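You operate a simulated robot arm through the tools that you are given. There is no shell and no other tool.

You run a simulated two-armed robot. Do the job below in one go: nothing can be reset, and whatever is moved stays where it is left.

## Task
Top the oil tank up to the FULL mark.
Fine: lid open, spout over the filler, pump; spout parked and lid shut after; spill none. Where these are worked on the way, their far stop is far enough and under half their travel is too little: swing spout.
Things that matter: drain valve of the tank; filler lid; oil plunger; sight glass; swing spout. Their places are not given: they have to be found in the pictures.

It is judged by the outcome, as a careful person would: the job done as asked, and still so three seconds after it is handed in. It fails if anything else is knocked over, pushed out of place, dropped, spilled or broken. A push-on lid holds only when it is set on centred and level and pressed home; a screw cap is set on level and turned clockwise until tight.

## Robot
Two 7-joint arms with two-finger grippers on one trunk that stands fixed in place. Base frame: the origin is at the foot of the trunk, x ahead of it, y to its left, z up. Units: m, degrees, N and s.
The left shoulder is at [0.166, 0.216, 0.984], the right one opposite. With the tool pointing down near the work surface each hand reaches from about 0.42 to 0.92 m from the base axis, measured 20 degrees to its own side. Payload 3.18 kg a hand.
Tool frame (each hand has its own): the origin (TCP) lies between the finger pads and is the grasp point; the fingertips stand 0.03 m ahead of it; z points along the fingers, y is the line along which they close. The gripper opens to 0.144 m. The gripper's body begins 0.103 m behind the TCP.
Orientation is told as [roll, pitch, yaw] about the base's x, y, z axes, in that order, counted from this pose: with the fingers straight down and closing along the base's y, the tool's x points along the base's -x, its y along +y and its z along -z.

## Interface
- The arms move only by the tool jog_arm. It takes "left_series", "right_series" or both (then of equal length, played together; a hand with none holds still); each is a list of rows, each a list of 7 numbers: the turn, a rotation vector about the base's x, y, z in rad, then the shift along the base's x, y, z in m, then the opening, from 0 (shut) to 1 (fully open). In form: [[rx, ry, rz, tx, ty, tz, gripper], ...]. A call has 1 to 20 rows; each row shifts and turns the commanded pose from where the row before left it. A row lasts 0.2 s, in which the tool goes at most 0.05 m and 8.6 degrees; a call with a longer step from one row to the next is refused whole, and so is a gripper value outside its range. A pose out of reach is approached as far as the arm can. The call stops where the force on the tool passes 90 N (or 10 N more than at its start, if that is more) or the arm is blocked; 0.2 s more then pass. The fingers move at their own pace and stop on an object; they squeeze with about 40 N. The grip force told is the motor's: it shows also when the fingers shut on nothing. Time passes only in rows, and 0.2 s behind the last, so rows that do not move let the fingers close. The reply holds the time, the measured pose of the TCP, the force on the tool along the base axes, the opening and the grip force, in the units named above and with some noise, with the torque about the TCP (base axes, N m) and any sound that the robot's microphone picked up.
- Cameras (640 x 400 px; columns grow to the right, rows downward): "scene" is now at [0.299, 0.057, 1.2008]; the picture's right is [0.63, -0.78, 0.00], its down [-0.11, -0.09, -0.99] and it looks along [0.77, 0.62, -0.14] (base axes); focal length 214 px, centre (320, 200). "left" rides on the left gripper at [0.076, -0.016, -0.143] in its tool frame; the picture's right is [0.21, 0.98, 0.00], its down [-0.84, 0.18, -0.51] and it looks along [-0.50, 0.11, 0.86] (tool axes); focal length 218 px, centre (320, 200). "right" rides on the right gripper at [0.077, 0.016, -0.143] in its tool frame; the picture's right is [-0.21, 0.98, 0.00], its down [-0.84, -0.18, -0.51] and it looks along [-0.50, -0.11, 0.86] (tool axes); focal length 218 px, centre (320, 200).
- camera(camera): a new picture of that camera. It takes no simulated time.
- raise_lower(by): slides the trunk up (or, below 0, down) by that many m; the arms and the scene camera ride with it, the base frame stays. It gives what a move gives, with no picture.
- aim_head(pan, tilt): turns the head with the scene camera to pan (to the left, within 80 degrees either way) and tilt (down, from -29 to 69), counted from straight ahead of the robot. It gives what a move gives.
- measure_at(camera, pixels): there is no depth. For up to 12 entries [column, row, z] of the newest picture of that camera ("zoom" is the newest enlarged one), the place [x, y] in the base frame at which the ray of that pixel passes the height z, good to about 0.002 m. It takes no simulated time.
- enlarge(camera, box): a new picture of the part [left, top, right, bottom] of that camera's present view, enlarged. It takes no simulated time.
- close_job(): hands the job in; it is judged then, once.

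Open the grippers and draw the arms clear of the work before you hand the job in, unless the task says otherwise.

The tools are called after "Request:" as a command line: name --argument value ..., lists and objects as JSON in quotes. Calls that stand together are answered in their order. jog_arm: Moves the arms, as the interface text tells. Its arguments: {"type":"object","properties":{"left_series":{"type":"array"},"right_series":{"type":"array"}},"required":[]} The other tools are called the same way: raise_lower (by) slides the trunk up or down; aim_head (pan, tilt) turns the head that bears the scene camera; camera (camera) takes a picture; measure_at (camera, pixels) gives the place at which the rays of pixels pass given heights; enlarge (camera, box) takes an enlarged picture of a part of a camera's view; close_job () hands the job in.

At the start:

```text
t: 0.0
left_ee_pos: [0.4205, 0.5732, 0.9524]
left_orientation: [2.2, 41.9, 3.2]
left_force: [-0.1, -0.4, -0.6]
left_wrist_torque: [-0.01, -0.02, 0.02]
left_finger_gap: 0.1442
left_grip_force: 0.0
right_ee_pos: [0.42, 0.0339, 1.1432]
right_orientation: [-0.1, 0.0, -0.4]
right_force: [34.4, 22.6, -18.5]
right_wrist_torque: [-4.0, 3.44, -2.91]
right_finger_gap: 0.1442
right_grip_force: 0.0
trunk travel left (down, up): [-0.075, 0.294]
head pan, tilt: [39.3, 14.1]
```

scene: 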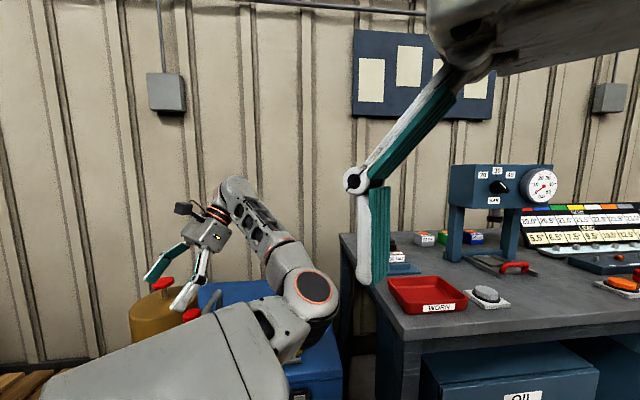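
right: 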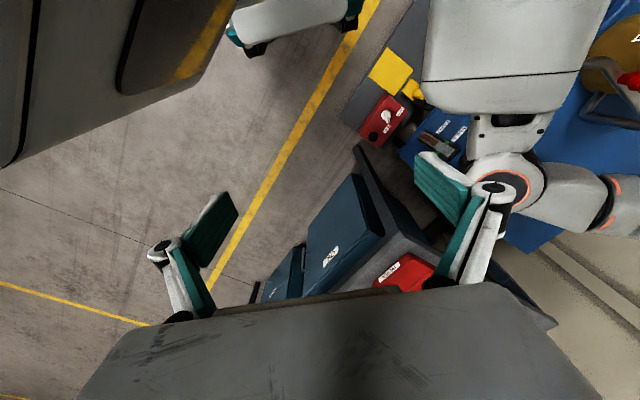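
left: 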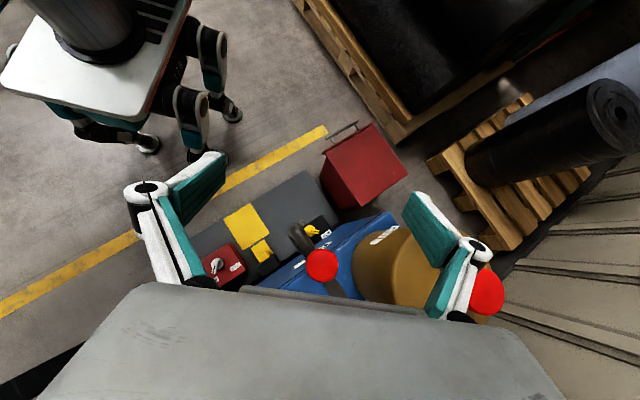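

The scene picture shows the left hand above an oil station (blue tank and tan drum near columns 130-340), and the right hand close in front of the head camera with a contact force reading. I'll take fresh pictures to understand more before moving.

Request:
camera --camera "scene"

Request:
enlarge --camera "left" --box '[170, 160, 530, 320]'

Request:
enlarge --camera "right" --box '[340, 0, 640, 200]'

```text
taken
```

scene: 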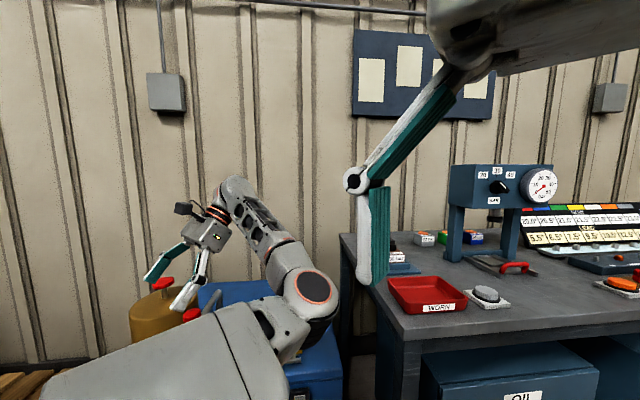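

```text
1.78 times, centred on (350, 240) of left
```

zoom: 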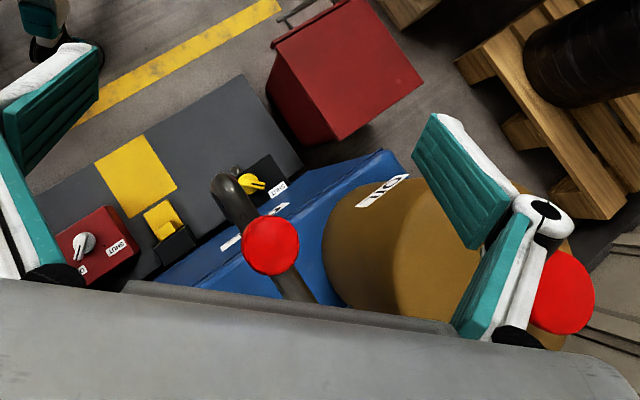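

```text
2.00 times, centred on (490, 100) of right
```

zoom: 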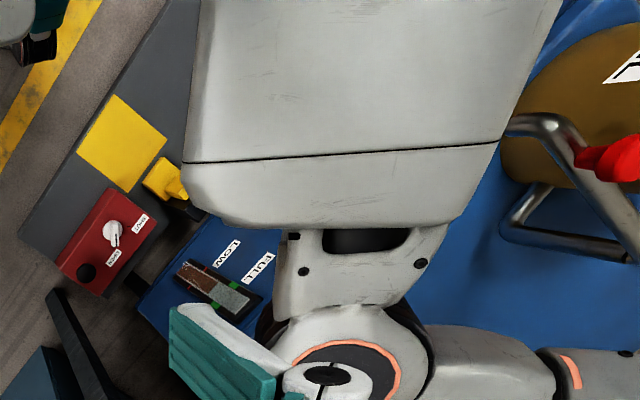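

The station (blue tank, tan drum, red knobs, sight glass) lies at the left. I'll aim the head at it to see what is visible around the arms.

Request:
aim_head --pan 50 --tilt 45

Request:
camera --camera "scene"

```text
t: 1.0
left_ee_pos: [0.4191, 0.5773, 0.954]
left_orientation: [2.5, 42.3, 3.6]
left_force: [0.2, 0.0, 0.0]
left_wrist_torque: [0.0, -0.01, 0.01]
left_finger_gap: 0.1437
left_grip_force: 0.0
right_ee_pos: [0.42, 0.0333, 1.1423]
right_orientation: [-0.3, -0.2, -1.5]
right_force: [24.1, 79.7, 0.9]
right_wrist_torque: [-12.47, 3.87, -8.57]
right_finger_gap: 0.144
right_grip_force: 0.1
trunk travel left (down, up): [-0.075, 0.294]
head pan, tilt: [50.0, 45.0]
```

```text
taken
```

scene: 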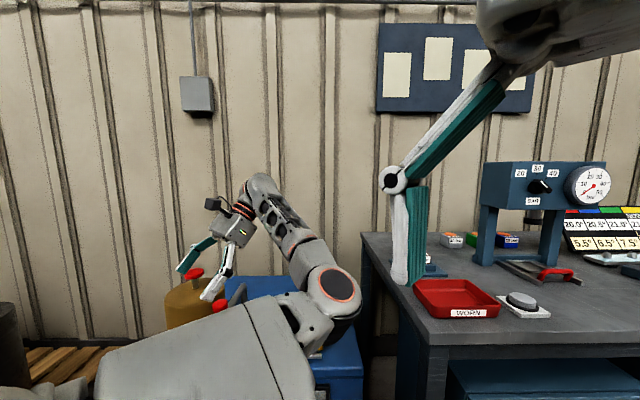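

The head hardly turned and the right hand's force rose to 80 N in y, so the right hand is pressed against the head. I'll move the right hand ahead (+x) and away from it, in small steps.

Request:
jog_arm --right_series '[[0, 0, 0, 0.02, 0.01, 0, 1], [0, 0, 0, 0.02, 0.01, 0, 1], [0, 0, 0, 0.02, 0, 0, 1], [0, 0, 0, 0.02, 0, 0, 1]]'

```text
t: 2.0
left_ee_pos: [0.419, 0.5748, 0.953]
left_orientation: [2.6, 42.4, 3.6]
left_force: [0.1, 0.1, -0.1]
left_wrist_torque: [-0.01, 0.02, 0.0]
left_finger_gap: 0.1442
left_grip_force: 0.0
right_ee_pos: [0.4998, 0.0548, 1.1423]
right_orientation: [0.1, 0.0, -0.3]
right_force: [0.8, -0.5, 0.3]
right_wrist_torque: [0.02, 0.0, -0.02]
right_finger_gap: 0.144
right_grip_force: 0.1
trunk travel left (down, up): [-0.075, 0.294]
head pan, tilt: [50.0, 45.0]
```

The right hand is now free (force ~0). I'll draw it further to the right and lower risk, then look again; first moving it away in -y at this height.

Request:
jog_arm --right_series '[[0, 0, 0, 0.01, -0.04, 0, 1], [0, 0, 0, 0.01, -0.04, 0, 1], [0, 0, 0, 0, -0.045, 0, 1], [0, 0, 0, 0, -0.045, 0, 1], [0, 0, 0, 0, -0.045, 0, 1], [0, 0, 0, 0, -0.045, 0, 1]]'

Request:
camera --camera "scene"

Request:
camera --camera "right"

```text
t: 3.4
left_ee_pos: [0.418, 0.5758, 0.9525]
left_orientation: [2.5, 42.2, 3.8]
left_force: [-0.2, 0.0, -0.1]
left_wrist_torque: [0.02, 0.01, 0.02]
left_finger_gap: 0.144
left_grip_force: 0.1
right_ee_pos: [0.5092, -0.1946, 1.1185]
right_orientation: [0.1, -0.1, -0.5]
right_force: [0.1, -0.1, 0.4]
right_wrist_torque: [0.0, -0.01, 0.02]
right_finger_gap: 0.1439
right_grip_force: 0.1
right hand out of reach, approached as far as the arm can: row 5, 6
trunk travel left (down, up): [-0.075, 0.294]
head pan, tilt: [50.0, 45.0]
```

```text
taken
```

scene: 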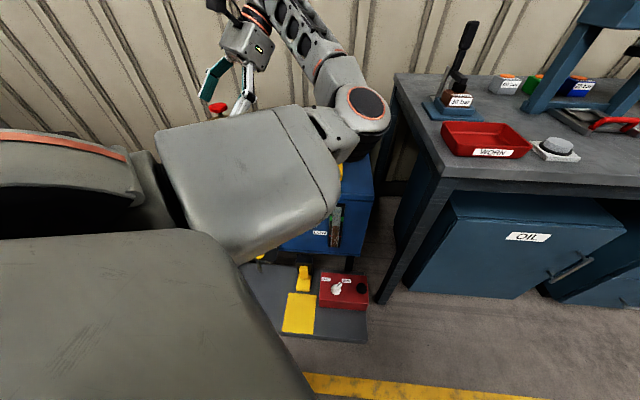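

```text
taken
```

right: 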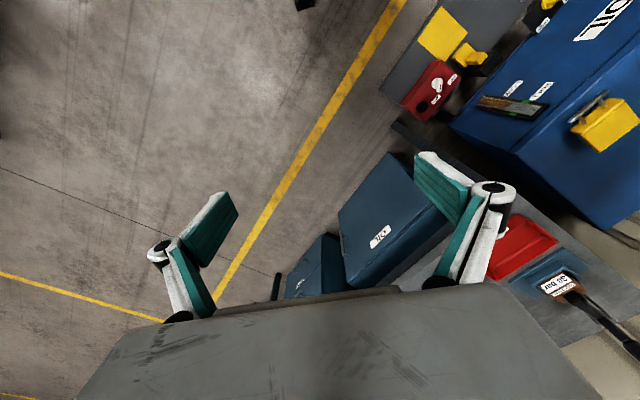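

The right camera now shows the tank's sight glass near (510,105) and a yellow part near (605,120). I'll enlarge that part.

Request:
enlarge --camera "right" --box '[360, 0, 640, 175]'

Request:
enlarge --camera "scene" --box '[190, 60, 400, 345]'

Request:
camera --camera "left"

```text
2.29 times, centred on (500, 88) of right
```

zoom: 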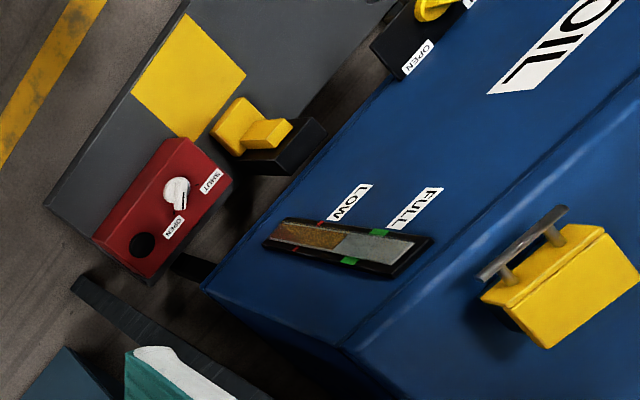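

```text
1.40 times, centred on (295, 202) of scene
```

zoom: 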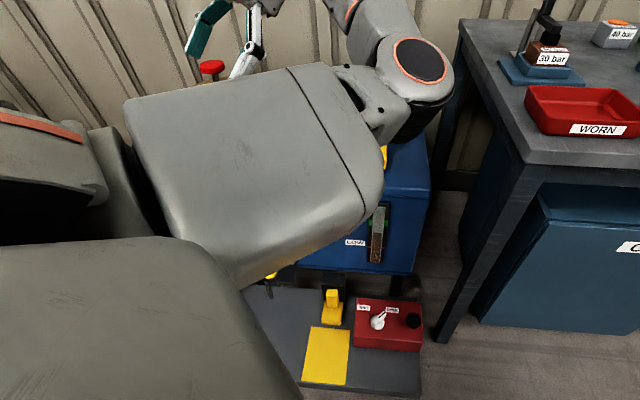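

```text
taken
```

left: 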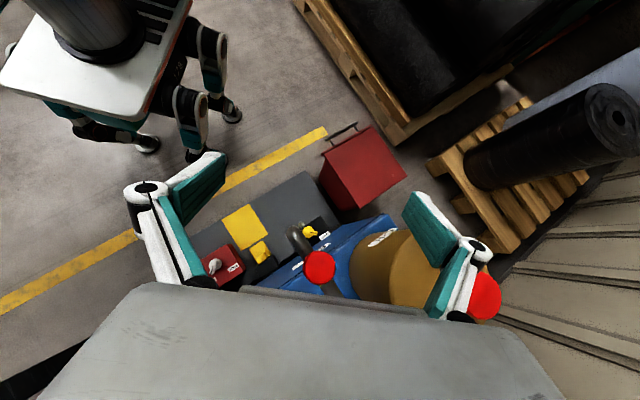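

By triangulating, the two red knobs are about [0.475,0.60,0.85] and [0.48,0.80,0.865], just below the left hand. I'll lift the left hand straight up to clear them and look again.

Request:
jog_arm --left_series '[[0, 0, 0, 0, 0, 0.04, 1], [0, 0, 0, 0, 0, 0.04, 1], [0, 0, 0, 0, 0, 0.04, 1], [0, 0, 0, 0, 0, 0.04, 1]]'

Request:
camera --camera "left"

Request:
camera --camera "scene"

```text
t: 4.1
left_ee_pos: [0.4243, 0.5771, 1.0001]
left_orientation: [6.9, 54.0, 7.4]
left_force: [-0.5, -0.7, 0.0]
left_wrist_torque: [-0.01, -0.03, 0.02]
left_finger_gap: 0.144
left_grip_force: 0.0
right_ee_pos: [0.5099, -0.1932, 1.1176]
right_orientation: [0.0, -0.1, -0.5]
right_force: [0.0, 0.1, 0.4]
right_wrist_torque: [-0.03, -0.04, 0.01]
right_finger_gap: 0.1439
right_grip_force: 0.1
trunk travel left (down, up): [-0.075, 0.294]
head pan, tilt: [50.0, 45.0]
stopped in row 3 (left hand): the arm was blocked; the commanded pose is now the measured one
```

```text
taken
```

left: 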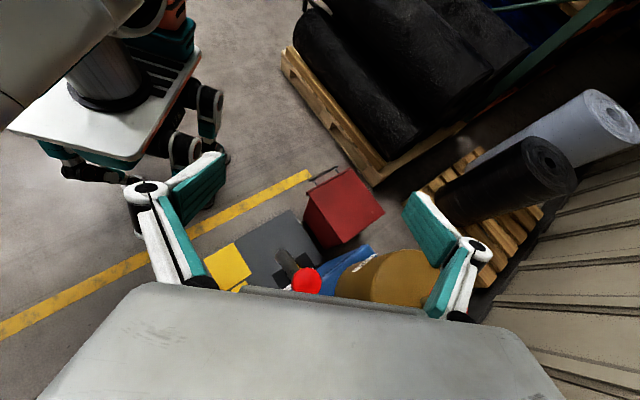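

```text
taken
```

scene: 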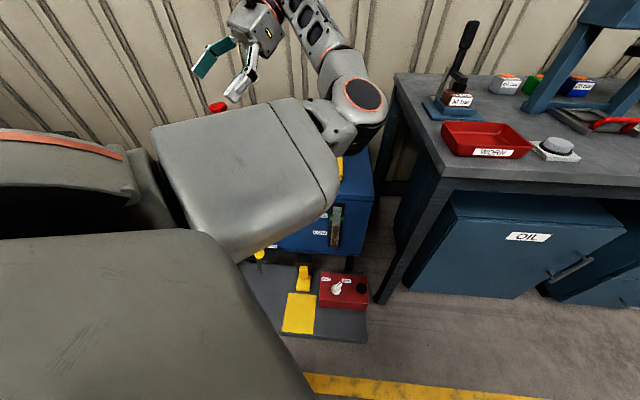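

The arm was blocked with the hand tilted 54 degrees backwards. I'll turn the hand towards fingers-down (turning about -y) while holding the TCP at this height.

Request:
jog_arm --left_series '[[0, -0.13, 0, 0, 0, 0, 1], [0, -0.13, 0, 0, 0, 0.005, 1], [0, -0.13, 0, 0, 0, 0.005, 1], [0, -0.13, 0, 0, 0, 0.005, 1], [0, -0.13, 0, 0, 0, 0.005, 1], [0, -0.13, 0, 0, 0, 0.005, 1]]'

Request:
camera --camera "left"

Request:
camera --camera "scene"

```text
t: 5.4
left_ee_pos: [0.4191, 0.5831, 0.9896]
left_orientation: [4.9, 21.4, 6.8]
left_force: [-0.9, 0.1, 0.5]
left_wrist_torque: [0.02, -0.02, -0.02]
left_finger_gap: 0.1439
left_grip_force: 0.0
right_ee_pos: [0.5092, -0.1924, 1.1188]
right_orientation: [0.0, -0.3, -0.5]
right_force: [-0.8, 0.3, 0.1]
right_wrist_torque: [-0.01, -0.02, -0.02]
right_finger_gap: 0.1439
right_grip_force: 0.0
trunk travel left (down, up): [-0.075, 0.294]
head pan, tilt: [50.0, 45.0]
stopped in row 6 (left hand): the arm was blocked; the commanded pose is now the measured one
```

```text
taken
```

left: 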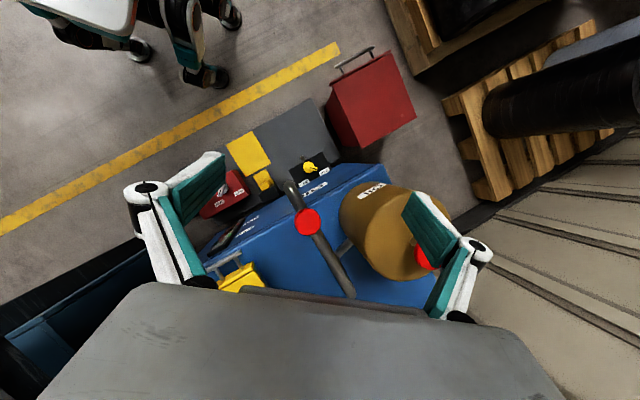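

```text
taken
```

scene: 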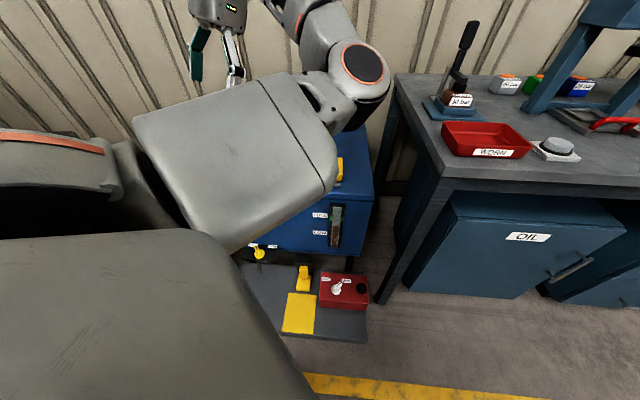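

Now the left camera shows the blue tank with the spout and its red knob at (308,222), the yellow lid near (240,278), and the tan pump drum near (385,230). I'll enlarge it.

Request:
enlarge --camera "left" --box '[190, 130, 460, 310]'

Request:
enlarge --camera "left" --box '[190, 130, 320, 220]'

Request:
enlarge --camera "scene" --box '[240, 150, 400, 340]'

```text
2.22 times, centred on (325, 220) of left
```

zoom: 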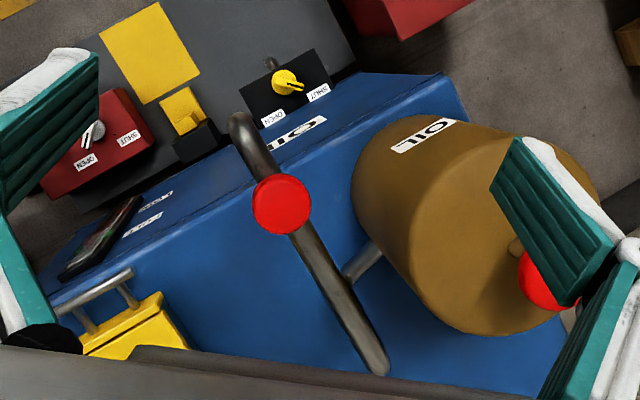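

```text
4.44 times, centred on (255, 175) of left
```

zoom: 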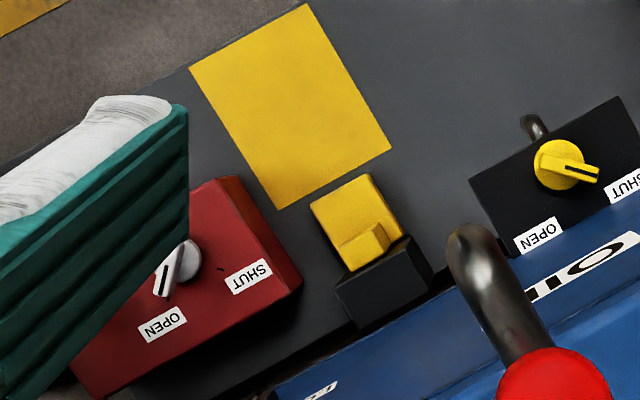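

```text
2.11 times, centred on (320, 245) of scene
```

zoom: 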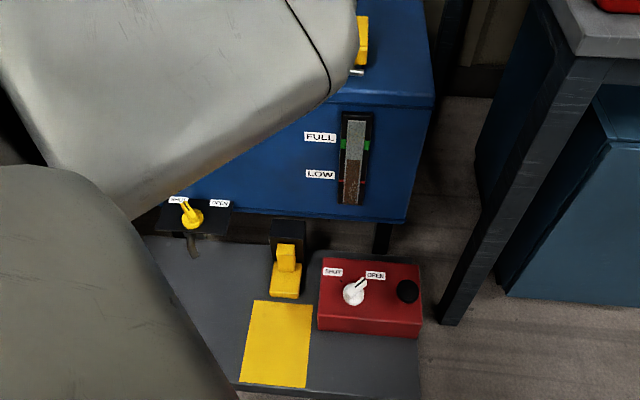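

The sight glass reads roughly mid-way between LOW and FULL, and the drain valve's yellow lever points at SHUT. I'll triangulate the lid's bar ends (right cam (570,122),(608,91); left cam (206,266),(239,251)) and the knobs with the height rays.

Request:
camera --camera "right"

Request:
measure_at --camera "right" --pixels '[[570, 122, 0.6], [570, 122, 0.7], [570, 122, 0.8], [608, 91.5, 0.6], [608, 91.5, 0.7], [608, 91.5, 0.8]]'

Request:
measure_at --camera "left" --pixels '[[206, 266, 0.6], [206, 266, 0.7], [206, 266, 0.8], [239, 251.5, 0.6], [239, 251.5, 0.7], [239, 251.5, 0.8], [308, 222, 0.8], [308, 222, 0.85], [424, 257, 0.85], [350, 295, 0.8], [290, 185, 0.8], [290, 185, 0.75]]'

```text
taken
```

right: 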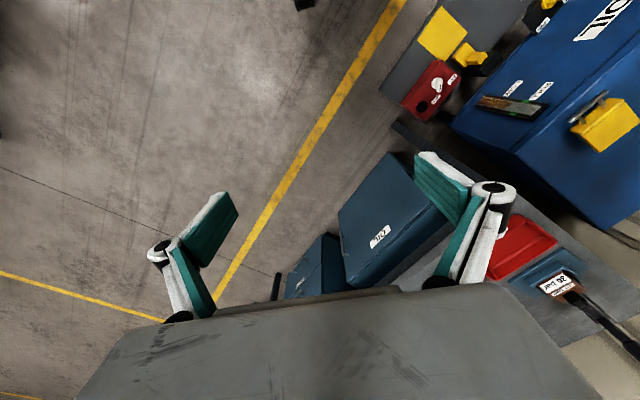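

```text
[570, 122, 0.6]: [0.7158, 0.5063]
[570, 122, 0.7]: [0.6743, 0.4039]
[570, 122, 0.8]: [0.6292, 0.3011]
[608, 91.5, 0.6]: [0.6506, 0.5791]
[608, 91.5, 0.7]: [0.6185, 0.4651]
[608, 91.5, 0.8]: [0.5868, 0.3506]
```

```text
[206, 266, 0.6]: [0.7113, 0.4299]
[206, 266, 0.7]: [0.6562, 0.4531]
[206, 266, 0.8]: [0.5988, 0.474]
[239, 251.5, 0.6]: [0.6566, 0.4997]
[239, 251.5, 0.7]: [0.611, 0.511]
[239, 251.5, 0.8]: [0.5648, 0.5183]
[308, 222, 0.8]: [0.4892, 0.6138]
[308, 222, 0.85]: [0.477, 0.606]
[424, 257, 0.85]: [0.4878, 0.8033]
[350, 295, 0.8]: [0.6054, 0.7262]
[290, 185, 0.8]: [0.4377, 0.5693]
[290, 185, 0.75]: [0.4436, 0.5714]
```

The lid's bar runs from about [0.684,0.444,0.66] to [0.629,0.507,0.66]; the spout pivots near [0.605,0.726] with knob at [0.477,0.606,0.85]. I'll move the left hand right and level it to look closely at the lid.

Request:
jog_arm --left_series '[[0, -0.03, -0.02, 0.0, -0.025, 0, 1], [0, -0.06, -0.02, 0.005, -0.025, -0.005, 1], [0, -0.06, -0.02, 0.005, -0.025, -0.005, 1], [0, -0.06, -0.02, 0.01, -0.025, -0.01, 1], [0, -0.06, -0.02, 0.01, -0.02, -0.01, 1], [0, -0.06, -0.02, 0, -0.015, -0.01, 1]]'

Request:
camera --camera "left"

Request:
camera --camera "scene"

```text
t: 6.2
left_ee_pos: [0.3796, 0.5653, 0.9797]
left_orientation: [3.9, 15.4, 14.2]
left_force: [0.6, -0.4, -1.1]
left_wrist_torque: [-0.02, -0.02, 0.01]
left_finger_gap: 0.1441
left_grip_force: 0.0
right_ee_pos: [0.5098, -0.1938, 1.1187]
right_orientation: [0.0, -0.2, -0.4]
right_force: [0.6, -0.3, 0.1]
right_wrist_torque: [-0.03, -0.02, 0.02]
right_finger_gap: 0.1441
right_grip_force: 0.0
trunk travel left (down, up): [-0.075, 0.294]
head pan, tilt: [50.0, 45.0]
stopped in row 3 (left hand): the arm was blocked; the commanded pose is now the measured one
```

```text
taken
```

left: 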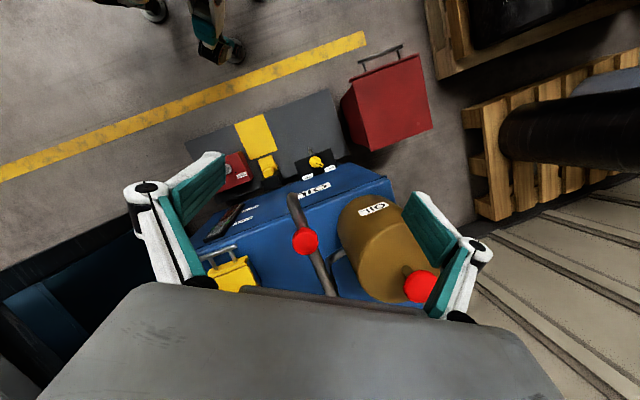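

```text
taken
```

scene: 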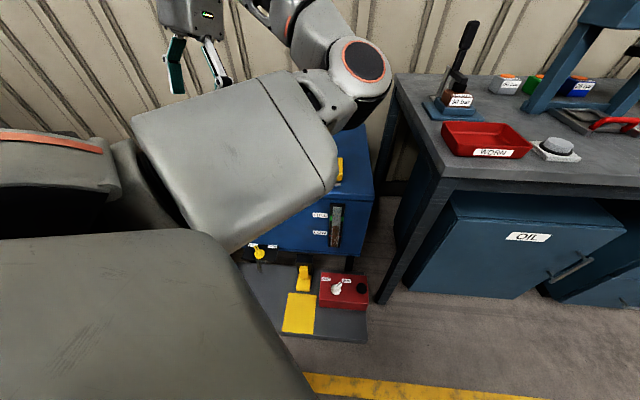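

The arm seems folded to its limit close to the body, so I'll move the hand forward and to the right at the same height, above the tank, while levelling gradually.

Request:
jog_arm --left_series '[[0, 0, 0, 0.03, -0.01, 0, 1], [0, 0, -0.02, 0.03, -0.01, 0, 1], [0, 0, -0.02, 0.03, -0.01, 0, 1], [0, -0.02, -0.03, 0.03, -0.02, 0, 1], [0, -0.03, -0.03, 0.03, -0.02, -0.005, 1], [0, -0.03, -0.03, 0.02, -0.02, -0.005, 1], [0, -0.03, -0.03, 0.01, -0.02, -0.005, 1]]'

Request:
camera --camera "left"

Request:
camera --camera "scene"

```text
t: 7.1
left_ee_pos: [0.4341, 0.5771, 0.9485]
left_orientation: [6.8, 21.3, 22.0]
left_force: [-1.0, -0.1, 0.4]
left_wrist_torque: [0.0, 0.0, 0.0]
left_finger_gap: 0.1441
left_grip_force: 0.0
right_ee_pos: [0.5106, -0.1924, 1.1184]
right_orientation: [0.0, -0.2, -0.5]
right_force: [-0.7, -0.7, -0.5]
right_wrist_torque: [-0.02, -0.03, -0.01]
right_finger_gap: 0.1443
right_grip_force: 0.1
trunk travel left (down, up): [-0.075, 0.294]
head pan, tilt: [50.0, 45.0]
stopped in row 4 (left hand): the arm was blocked; the commanded pose is now the measured one
```

```text
taken
```

left: 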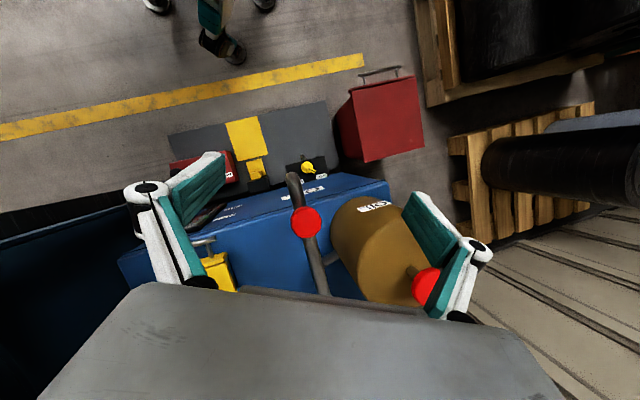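

```text
taken
```

scene: 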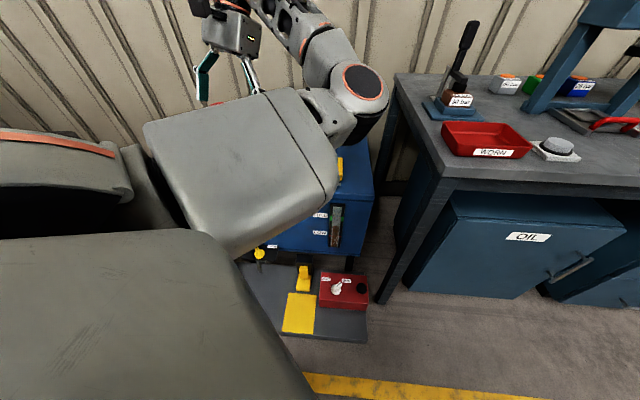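

The measured pose drifts from the command (yaw 22), so some joint is at its limit with the hand so high relative to the shoulder. I'll raise the trunk so that the hand can be worked lower relative to the shoulder.

Request:
raise_lower --by 0.15

Request:
camera --camera "left"

Request:
camera --camera "scene"

```text
t: 8.8
left_ee_pos: [0.4378, 0.574, 1.0971]
left_orientation: [6.5, 21.3, 21.5]
left_force: [0.8, 0.8, 0.0]
left_wrist_torque: [-0.01, 0.05, 0.02]
left_finger_gap: 0.1438
left_grip_force: 0.1
right_ee_pos: [0.418, -0.1931, 1.3633]
right_orientation: [0.1, -14.4, -0.6]
right_force: [1.4, 0.0, -0.6]
right_wrist_torque: [-0.02, 0.04, 0.02]
right_finger_gap: 0.1439
right_grip_force: 0.1
trunk travel left (down, up): [-0.225, 0.144]
head pan, tilt: [50.0, 45.0]
```

```text
taken
```

left: 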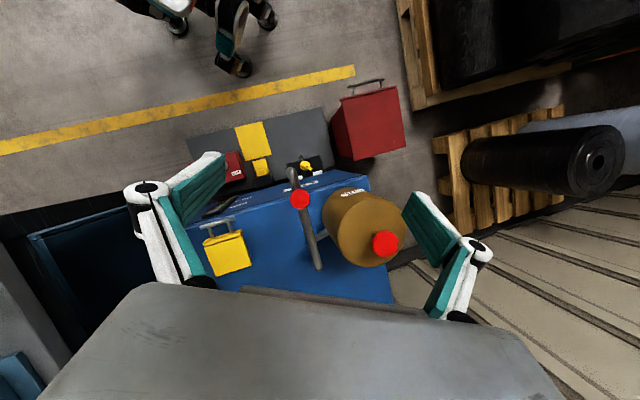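

```text
taken
```

scene: 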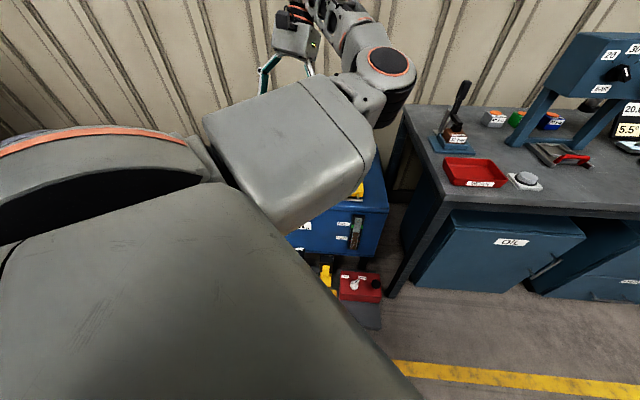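

The left camera now sees the whole tank top: lid (228,252), spout from (318,268) to (293,170), plunger knob (385,244). I'll enlarge for detail.

Request:
enlarge --camera "left" --box '[180, 140, 420, 310]'

Request:
measure_at --camera "left" --pixels '[[300, 199, 0.8], [300, 199, 0.85], [385, 244, 0.85], [385, 244, 0.8], [318, 268, 0.65], [318, 268, 0.8], [293, 170, 0.8], [228, 252, 0.64], [202, 230, 0.66], [235, 219, 0.66]]'

```text
2.35 times, centred on (300, 225) of left
```

zoom: 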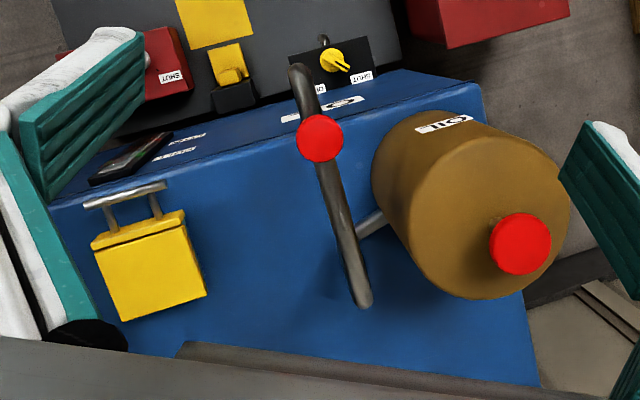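

```text
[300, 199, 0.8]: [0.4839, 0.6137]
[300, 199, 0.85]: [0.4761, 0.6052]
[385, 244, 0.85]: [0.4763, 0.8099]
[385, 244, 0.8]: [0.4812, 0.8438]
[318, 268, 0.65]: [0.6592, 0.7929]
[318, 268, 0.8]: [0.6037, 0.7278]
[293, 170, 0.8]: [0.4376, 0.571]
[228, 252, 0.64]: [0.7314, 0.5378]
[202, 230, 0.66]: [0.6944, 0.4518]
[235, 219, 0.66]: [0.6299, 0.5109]
```

Consistent positions: spout pipe about z 0.8 from pivot [0.604,0.728] to tip [0.438,0.571]; plunger knob near [0.478,0.807,0.85]. Now with the trunk raised I'll try levelling the left hand while moving ahead and slightly right.

Request:
jog_arm --left_series '[[0, 0, -0.05, 0.02, -0.02, -0.01, 1], [0, -0.03, -0.05, 0.02, -0.02, -0.01, 1], [0, -0.05, -0.05, 0.02, -0.02, -0.01, 1], [-0.02, -0.05, -0.05, 0.02, -0.02, -0.01, 1], [-0.02, -0.05, -0.05, 0.02, -0.02, -0.01, 1]]'

Request:
camera --camera "left"

Request:
camera --camera "scene"

```text
t: 10.0
left_ee_pos: [0.5291, 0.492, 1.0426]
left_orientation: [1.1, 11.7, 8.3]
left_force: [0.8, -0.7, 0.9]
left_wrist_torque: [0.03, 0.04, 0.01]
left_finger_gap: 0.1439
left_grip_force: 0.2
right_ee_pos: [0.4163, -0.1945, 1.3642]
right_orientation: [0.2, -14.5, -0.6]
right_force: [0.2, 0.1, -0.6]
right_wrist_torque: [0.03, 0.02, 0.02]
right_finger_gap: 0.1441
right_grip_force: 0.2
trunk travel left (down, up): [-0.225, 0.144]
head pan, tilt: [50.0, 45.0]
```

```text
taken
```

left: 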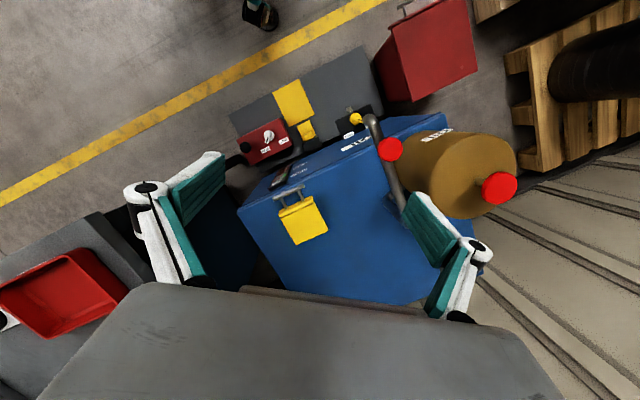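

```text
taken
```

scene: 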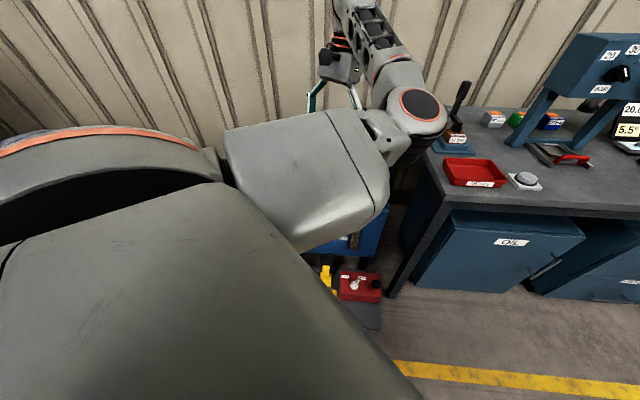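

The arm follows well now. I'll enlarge the lid at (303,220), and the spout area.

Request:
enlarge --camera "left" --box '[250, 160, 350, 260]'

Request:
enlarge --camera "left" --box '[340, 90, 480, 220]'

Request:
measure_at --camera "left" --pixels '[[275, 195, 0.66], [303, 187, 0.66], [280, 209, 0.64], [315, 196, 0.64], [328, 230, 0.64], [293, 245, 0.64], [390, 149, 0.85], [373, 119, 0.8], [498, 187, 0.85]]'

```text
4.00 times, centred on (300, 210) of left
```

zoom: 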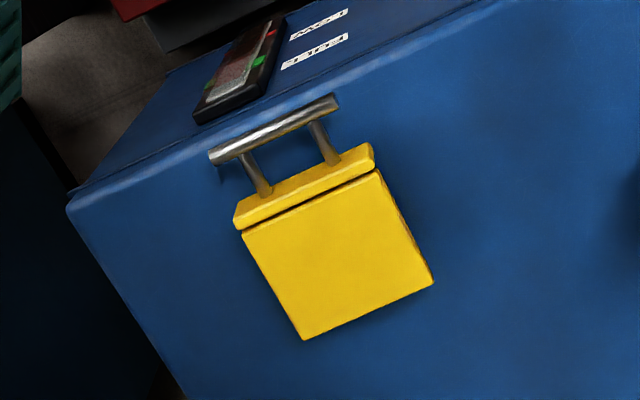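

```text
3.08 times, centred on (410, 155) of left
```

zoom: 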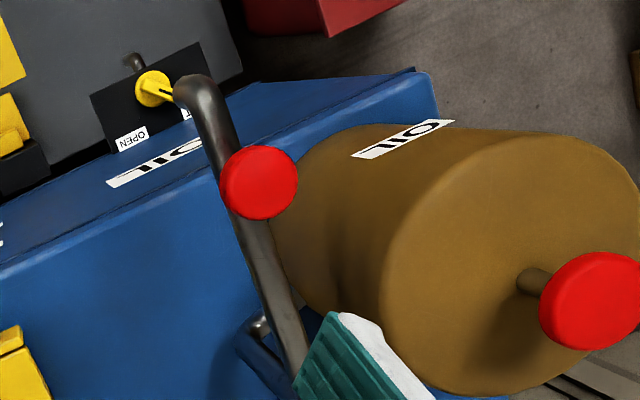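

```text
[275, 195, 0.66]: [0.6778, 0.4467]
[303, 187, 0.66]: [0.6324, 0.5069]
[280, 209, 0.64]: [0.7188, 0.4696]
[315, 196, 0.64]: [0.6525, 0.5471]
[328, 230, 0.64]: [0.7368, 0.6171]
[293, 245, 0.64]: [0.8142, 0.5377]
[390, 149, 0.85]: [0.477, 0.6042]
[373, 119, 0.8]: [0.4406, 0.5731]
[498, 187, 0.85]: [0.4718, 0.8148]
```

The lid is a flap with a steel bar standing out in front (bar ≈ [0.678,0.447]–[0.632,0.507], z≈0.66), hinge evidently at the rear. I'll level the left hand and turn it to yaw ≈ -49.5° so the fingers would close across the bar, staying well above (z 0.95).

Request:
jog_arm --left_series '[[0.005, -0.1, 0, 0.01, -0.005, -0.01, 1], [0.005, -0.1, 0, 0.01, -0.005, -0.01, 1], [0, 0, -0.125, 0.01, -0.005, -0.01, 1], [0, 0, -0.125, 0.01, -0.005, -0.01, 1], [0, 0, -0.125, 0.01, -0.005, -0.01, 1], [0, 0, -0.125, 0.01, -0.005, -0.01, 1], [0, 0, -0.125, 0.01, -0.005, -0.01, 1], [0, 0, -0.125, 0, -0.005, -0.01, 1], [0, 0, -0.125, 0, -0.005, -0.01, 1], [0, 0, -0.125, 0, -0.005, 0, 1]]'

Request:
camera --camera "left"

Request:
camera --camera "scene"

```text
t: 12.4
left_ee_pos: [0.5855, 0.4942, 0.9606]
left_orientation: [2.0, 1.1, -44.3]
left_force: [-0.4, 0.7, 0.6]
left_wrist_torque: [-0.02, 0.02, -0.01]
left_finger_gap: 0.144
left_grip_force: 0.1
right_ee_pos: [0.4152, -0.1931, 1.3638]
right_orientation: [0.2, -14.5, -0.6]
right_force: [-0.7, 0.9, 0.7]
right_wrist_torque: [-0.03, -0.01, 0.0]
right_finger_gap: 0.1441
right_grip_force: 0.1
trunk travel left (down, up): [-0.225, 0.144]
head pan, tilt: [50.0, 45.0]
stopped in row 10 (left hand): the arm was blocked; the commanded pose is now the measured one
```

```text
taken
```

left: 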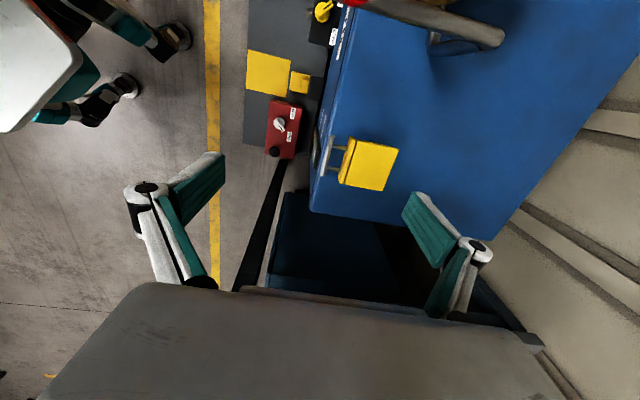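

```text
taken
```

scene: 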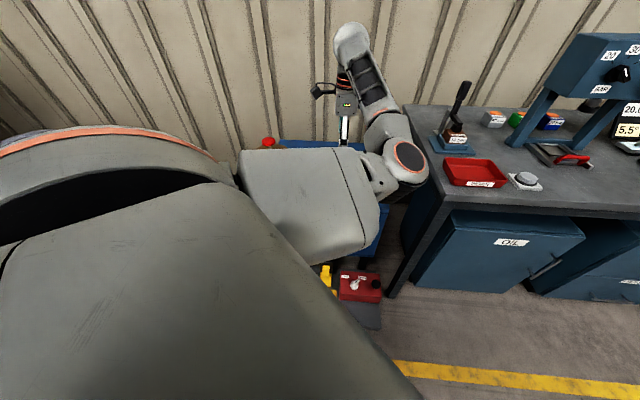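

Yaw reached -44°, within 5° of the bar's normal, which is enough. I'll lower the hand towards the lid to z≈0.85 and see whether it follows, then look closer.

Request:
jog_arm --left_series '[[0, 0, 0, 0.01, -0.005, -0.02, 1], [0, 0, 0, 0.01, -0.005, -0.02, 1], [0, 0, 0, 0.01, -0.005, -0.02, 1], [0, 0, -0.02, 0.01, -0.005, -0.02, 1], [0, 0, -0.02, 0.01, -0.005, -0.02, 1]]'

Request:
camera --camera "left"

Request:
camera --camera "scene"

```text
t: 13.6
left_ee_pos: [0.6313, 0.4843, 0.8617]
left_orientation: [0.0, -3.4, -42.9]
left_force: [0.2, -0.1, 0.2]
left_wrist_torque: [-0.03, 0.03, -0.02]
left_finger_gap: 0.1442
left_grip_force: 0.0
right_ee_pos: [0.4169, -0.1931, 1.3647]
right_orientation: [0.2, -14.6, -0.6]
right_force: [0.4, 0.6, -0.3]
right_wrist_torque: [-0.01, 0.02, -0.02]
right_finger_gap: 0.1441
right_grip_force: 0.2
trunk travel left (down, up): [-0.225, 0.144]
head pan, tilt: [50.0, 45.0]
```

```text
taken
```

left: 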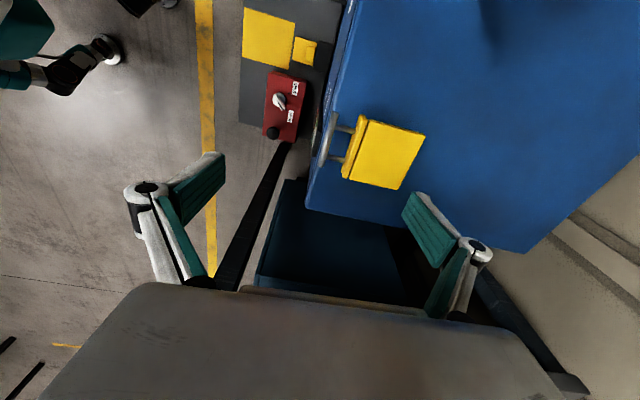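

```text
taken
```

scene: 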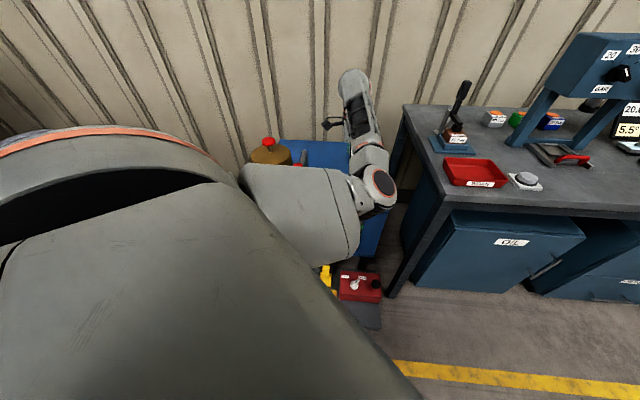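

The hand is at z 0.86 just beyond the lid's bar. I'll enlarge the lid area and measure the bar again.

Request:
enlarge --camera "left" --box '[300, 90, 440, 210]'

Request:
measure_at --camera "left" --pixels '[[332, 113, 0.66], [322, 165, 0.66], [332, 113, 0.64], [322, 165, 0.64], [359, 117, 0.63], [344, 178, 0.63], [425, 135, 0.63], [400, 189, 0.63]]'

```text
3.33 times, centred on (370, 150) of left
```

zoom: 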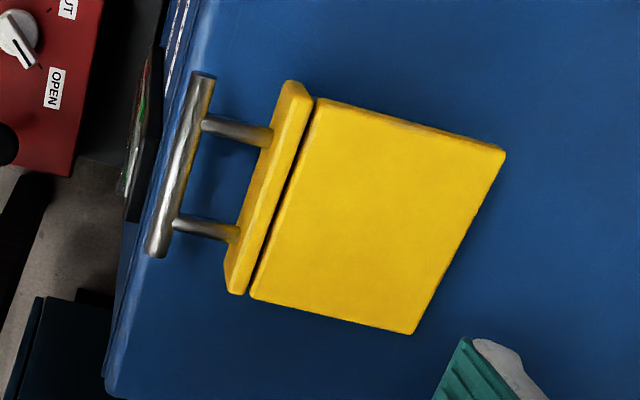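

```text
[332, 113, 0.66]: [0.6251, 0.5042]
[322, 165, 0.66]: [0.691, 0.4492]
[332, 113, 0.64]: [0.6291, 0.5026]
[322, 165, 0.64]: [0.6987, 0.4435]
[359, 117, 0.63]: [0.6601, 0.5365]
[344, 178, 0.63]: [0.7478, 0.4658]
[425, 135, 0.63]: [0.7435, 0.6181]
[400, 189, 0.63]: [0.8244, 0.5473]
```

The bar averages to about [0.686,0.447]–[0.630,0.508] at z≈0.66. To get the tank top height I'll measure the tank's front-right corner (305,207) now, then again from a shifted pose.

Request:
measure_at --camera "left" --pixels '[[305.4, 207, 0.55], [305.4, 207, 0.6], [305.4, 207, 0.65], [335, 112, 0.62], [335, 112, 0.66], [335, 112, 0.7], [321, 166.5, 0.62], [321, 166.5, 0.66], [321, 166.5, 0.7], [360.7, 114.6, 0.6], [360.7, 114.6, 0.65], [360.7, 114.6, 0.7]]'

Request:
jog_arm --left_series '[[0, 0, 0, -0.015, -0.02, 0, 1], [0, 0, 0, -0.015, -0.02, 0, 1], [0, 0, 0, -0.02, -0.02, 0, 1], [0, 0, 0, -0.02, -0.02, 0, 1]]'

Request:
enlarge --camera "left" --box '[240, 90, 480, 240]'

Request:
camera --camera "scene"

```text
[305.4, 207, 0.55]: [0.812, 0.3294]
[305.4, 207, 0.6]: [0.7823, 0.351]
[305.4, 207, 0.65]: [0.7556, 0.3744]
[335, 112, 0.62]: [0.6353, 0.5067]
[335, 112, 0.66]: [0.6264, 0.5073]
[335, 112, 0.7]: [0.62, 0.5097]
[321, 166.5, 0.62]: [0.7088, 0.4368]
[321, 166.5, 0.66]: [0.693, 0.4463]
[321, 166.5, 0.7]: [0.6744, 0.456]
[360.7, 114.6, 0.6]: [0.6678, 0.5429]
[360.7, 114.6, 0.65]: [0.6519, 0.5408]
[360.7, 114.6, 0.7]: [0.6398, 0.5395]
```

```text
t: 14.3
left_ee_pos: [0.5923, 0.533, 0.9304]
left_orientation: [8.9, -1.2, -36.4]
left_force: [0.5, -0.9, -0.8]
left_wrist_torque: [0.05, -0.01, -0.03]
left_finger_gap: 0.144
left_grip_force: 0.2
right_ee_pos: [0.4141, -0.1951, 1.3633]
right_orientation: [0.1, -14.6, -0.5]
right_force: [-0.2, -0.3, 0.0]
right_wrist_torque: [0.04, -0.05, 0.01]
right_finger_gap: 0.1443
right_grip_force: 0.1
trunk travel left (down, up): [-0.225, 0.144]
head pan, tilt: [50.0, 45.0]
stopped in row 3 (left hand): the arm was blocked; the commanded pose is now the measured one
```

```text
2.67 times, centred on (360, 165) of left
```

zoom: 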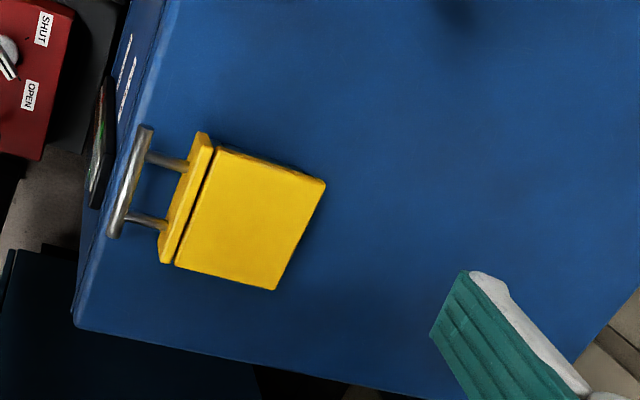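

```text
taken
```

scene: 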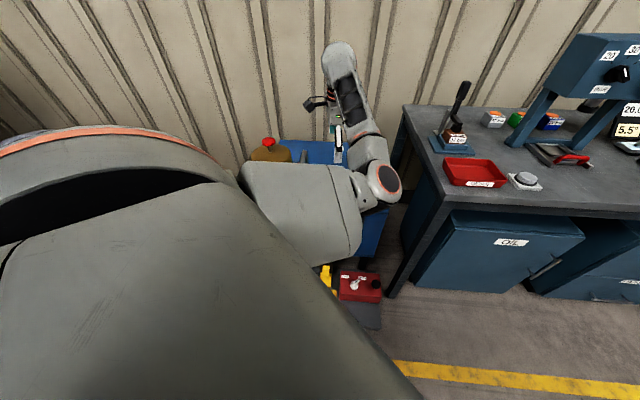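

Moving in -y got blocked again and the hand drifted up; this looks like a wrist limit with the forearm too level. Raising the trunk further should slope the forearm down to the hand, so I'll raise it 0.14 m and look again.

Request:
raise_lower --by 0.14

Request:
camera --camera "scene"

Request:
camera --camera "left"

Request:
camera --camera "right"

```text
t: 16.0
left_ee_pos: [0.5914, 0.5442, 1.0786]
left_orientation: [9.5, -1.9, -35.3]
left_force: [-0.1, 0.7, 0.1]
left_wrist_torque: [-0.03, 0.03, 0.0]
left_finger_gap: 0.1439
left_grip_force: 0.0
right_ee_pos: [0.384, -0.1949, 1.5298]
right_orientation: [0.7, -18.8, -1.0]
right_force: [0.0, -0.1, 0.5]
right_wrist_torque: [0.0, -0.04, -0.01]
right_finger_gap: 0.1438
right_grip_force: 0.1
trunk travel left (down, up): [-0.365, 0.004]
head pan, tilt: [50.0, 45.0]
```

```text
taken
```

scene: 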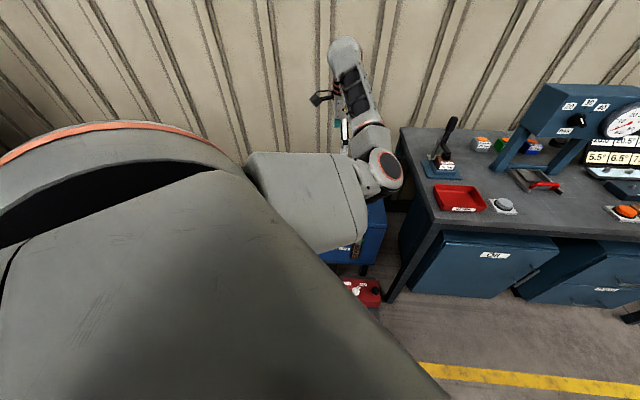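

```text
taken
```

left: 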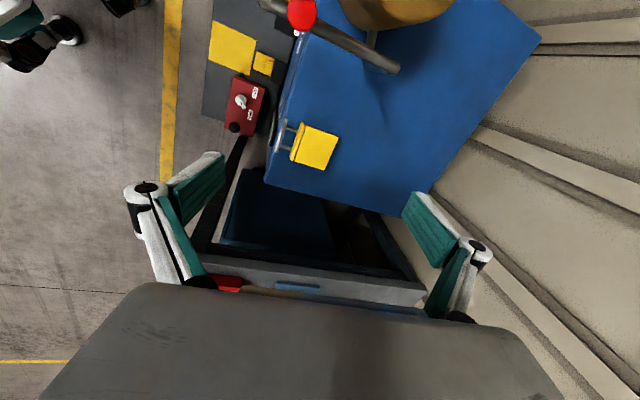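

```text
taken
```

right: 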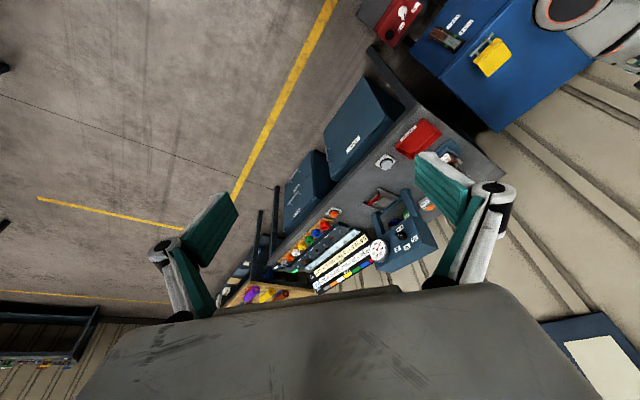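

Now I'll lower the left hand toward [0.64,0.47,0.90], undoing the small roll and turning yaw to about -45°.

Request:
jog_arm --left_series '[[0, 0, 0, 0, 0, -0.03, 1], [-0.03, 0.02, 0, 0.005, -0.01, -0.03, 1], [-0.03, 0.02, -0.03, 0.01, -0.015, -0.03, 1], [-0.03, 0.02, -0.04, 0.01, -0.015, -0.03, 1], [-0.03, 0.02, -0.04, 0.01, -0.015, -0.03, 1], [-0.02, 0.01, -0.04, 0.01, -0.015, -0.03, 1]]'

Request:
camera --camera "scene"

Request:
camera --camera "left"

```text
t: 16.9
left_ee_pos: [0.5826, 0.5502, 0.9629]
left_orientation: [0.2, -5.6, -30.6]
left_force: [-0.7, 0.3, 0.5]
left_wrist_torque: [-0.02, 0.0, 0.01]
left_finger_gap: 0.1441
left_grip_force: 0.0
right_ee_pos: [0.384, -0.1928, 1.5311]
right_orientation: [0.7, -18.8, -1.2]
right_force: [0.4, 0.5, -0.3]
right_wrist_torque: [-0.04, 0.01, -0.01]
right_finger_gap: 0.1439
right_grip_force: 0.1
trunk travel left (down, up): [-0.365, 0.004]
head pan, tilt: [50.0, 45.0]
stopped in row 4 (left hand): the arm was blocked; the commanded pose is now the measured one
```

```text
taken
```

scene: 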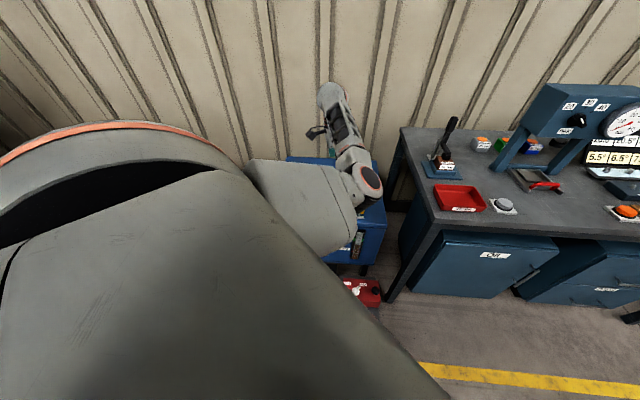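

```text
taken
```

left: 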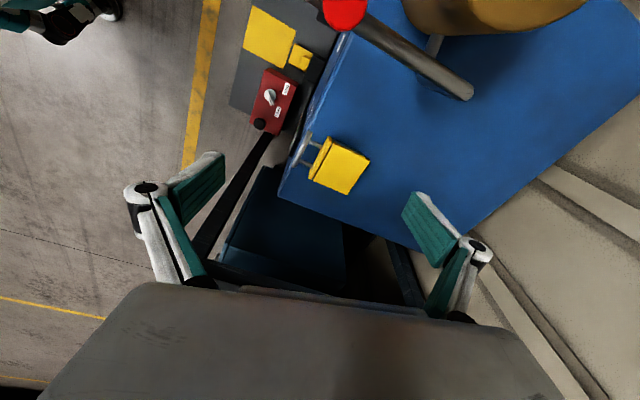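

It is the yaw that limits here (blocked as yaw was driven below about -35°). The same finger axis can be had at yaw ≈ +130°, so I'll turn the hand the other way, at this safe height, and see whether it's free.

Request:
jog_arm --left_series '[[0, 0.03, 0.12, 0, 0, 0.01, 1], [0, 0.03, 0.12, 0, 0, 0, 1], [0, 0.02, 0.13, 0, 0, 0, 1], [0, 0, 0.14, 0, 0, 0, 1], [0, 0, 0.14, 0, 0, 0, 1], [0, 0, 0.14, 0, 0, 0, 1], [0, 0, 0.14, 0, 0, 0, 1], [0, 0, 0.14, 0, 0, 0, 1], [0, 0, 0.14, 0, 0, 0, 1], [0, 0, 0.14, 0, 0, 0, 1]]'

Request:
camera --camera "left"

Request:
camera --camera "scene"

```text
t: 19.1
left_ee_pos: [0.5856, 0.5479, 0.9742]
left_orientation: [-2.5, -1.4, 47.4]
left_force: [-0.4, -0.2, -0.1]
left_wrist_torque: [0.01, 0.01, -0.01]
left_finger_gap: 0.1438
left_grip_force: 0.0
right_ee_pos: [0.3847, -0.1945, 1.5308]
right_orientation: [0.7, -18.8, -1.0]
right_force: [0.1, 0.0, 0.2]
right_wrist_torque: [0.01, 0.03, 0.01]
right_finger_gap: 0.1439
right_grip_force: 0.1
trunk travel left (down, up): [-0.365, 0.004]
head pan, tilt: [50.0, 45.0]
```

```text
taken
```

left: 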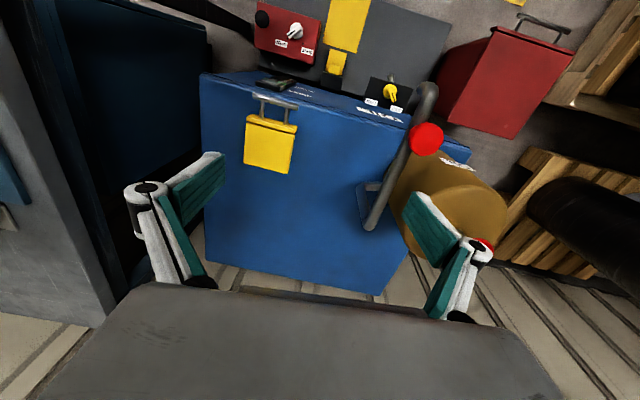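

```text
taken
```

scene: 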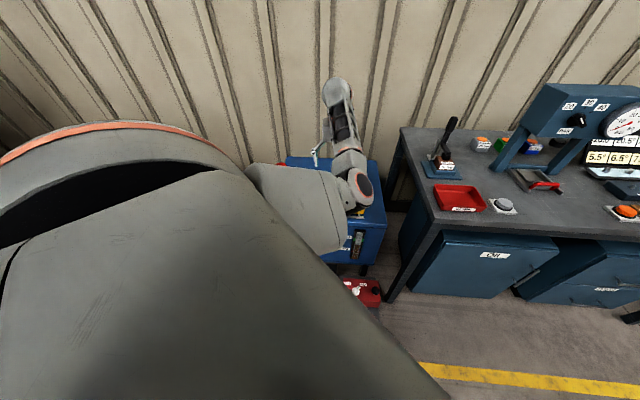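

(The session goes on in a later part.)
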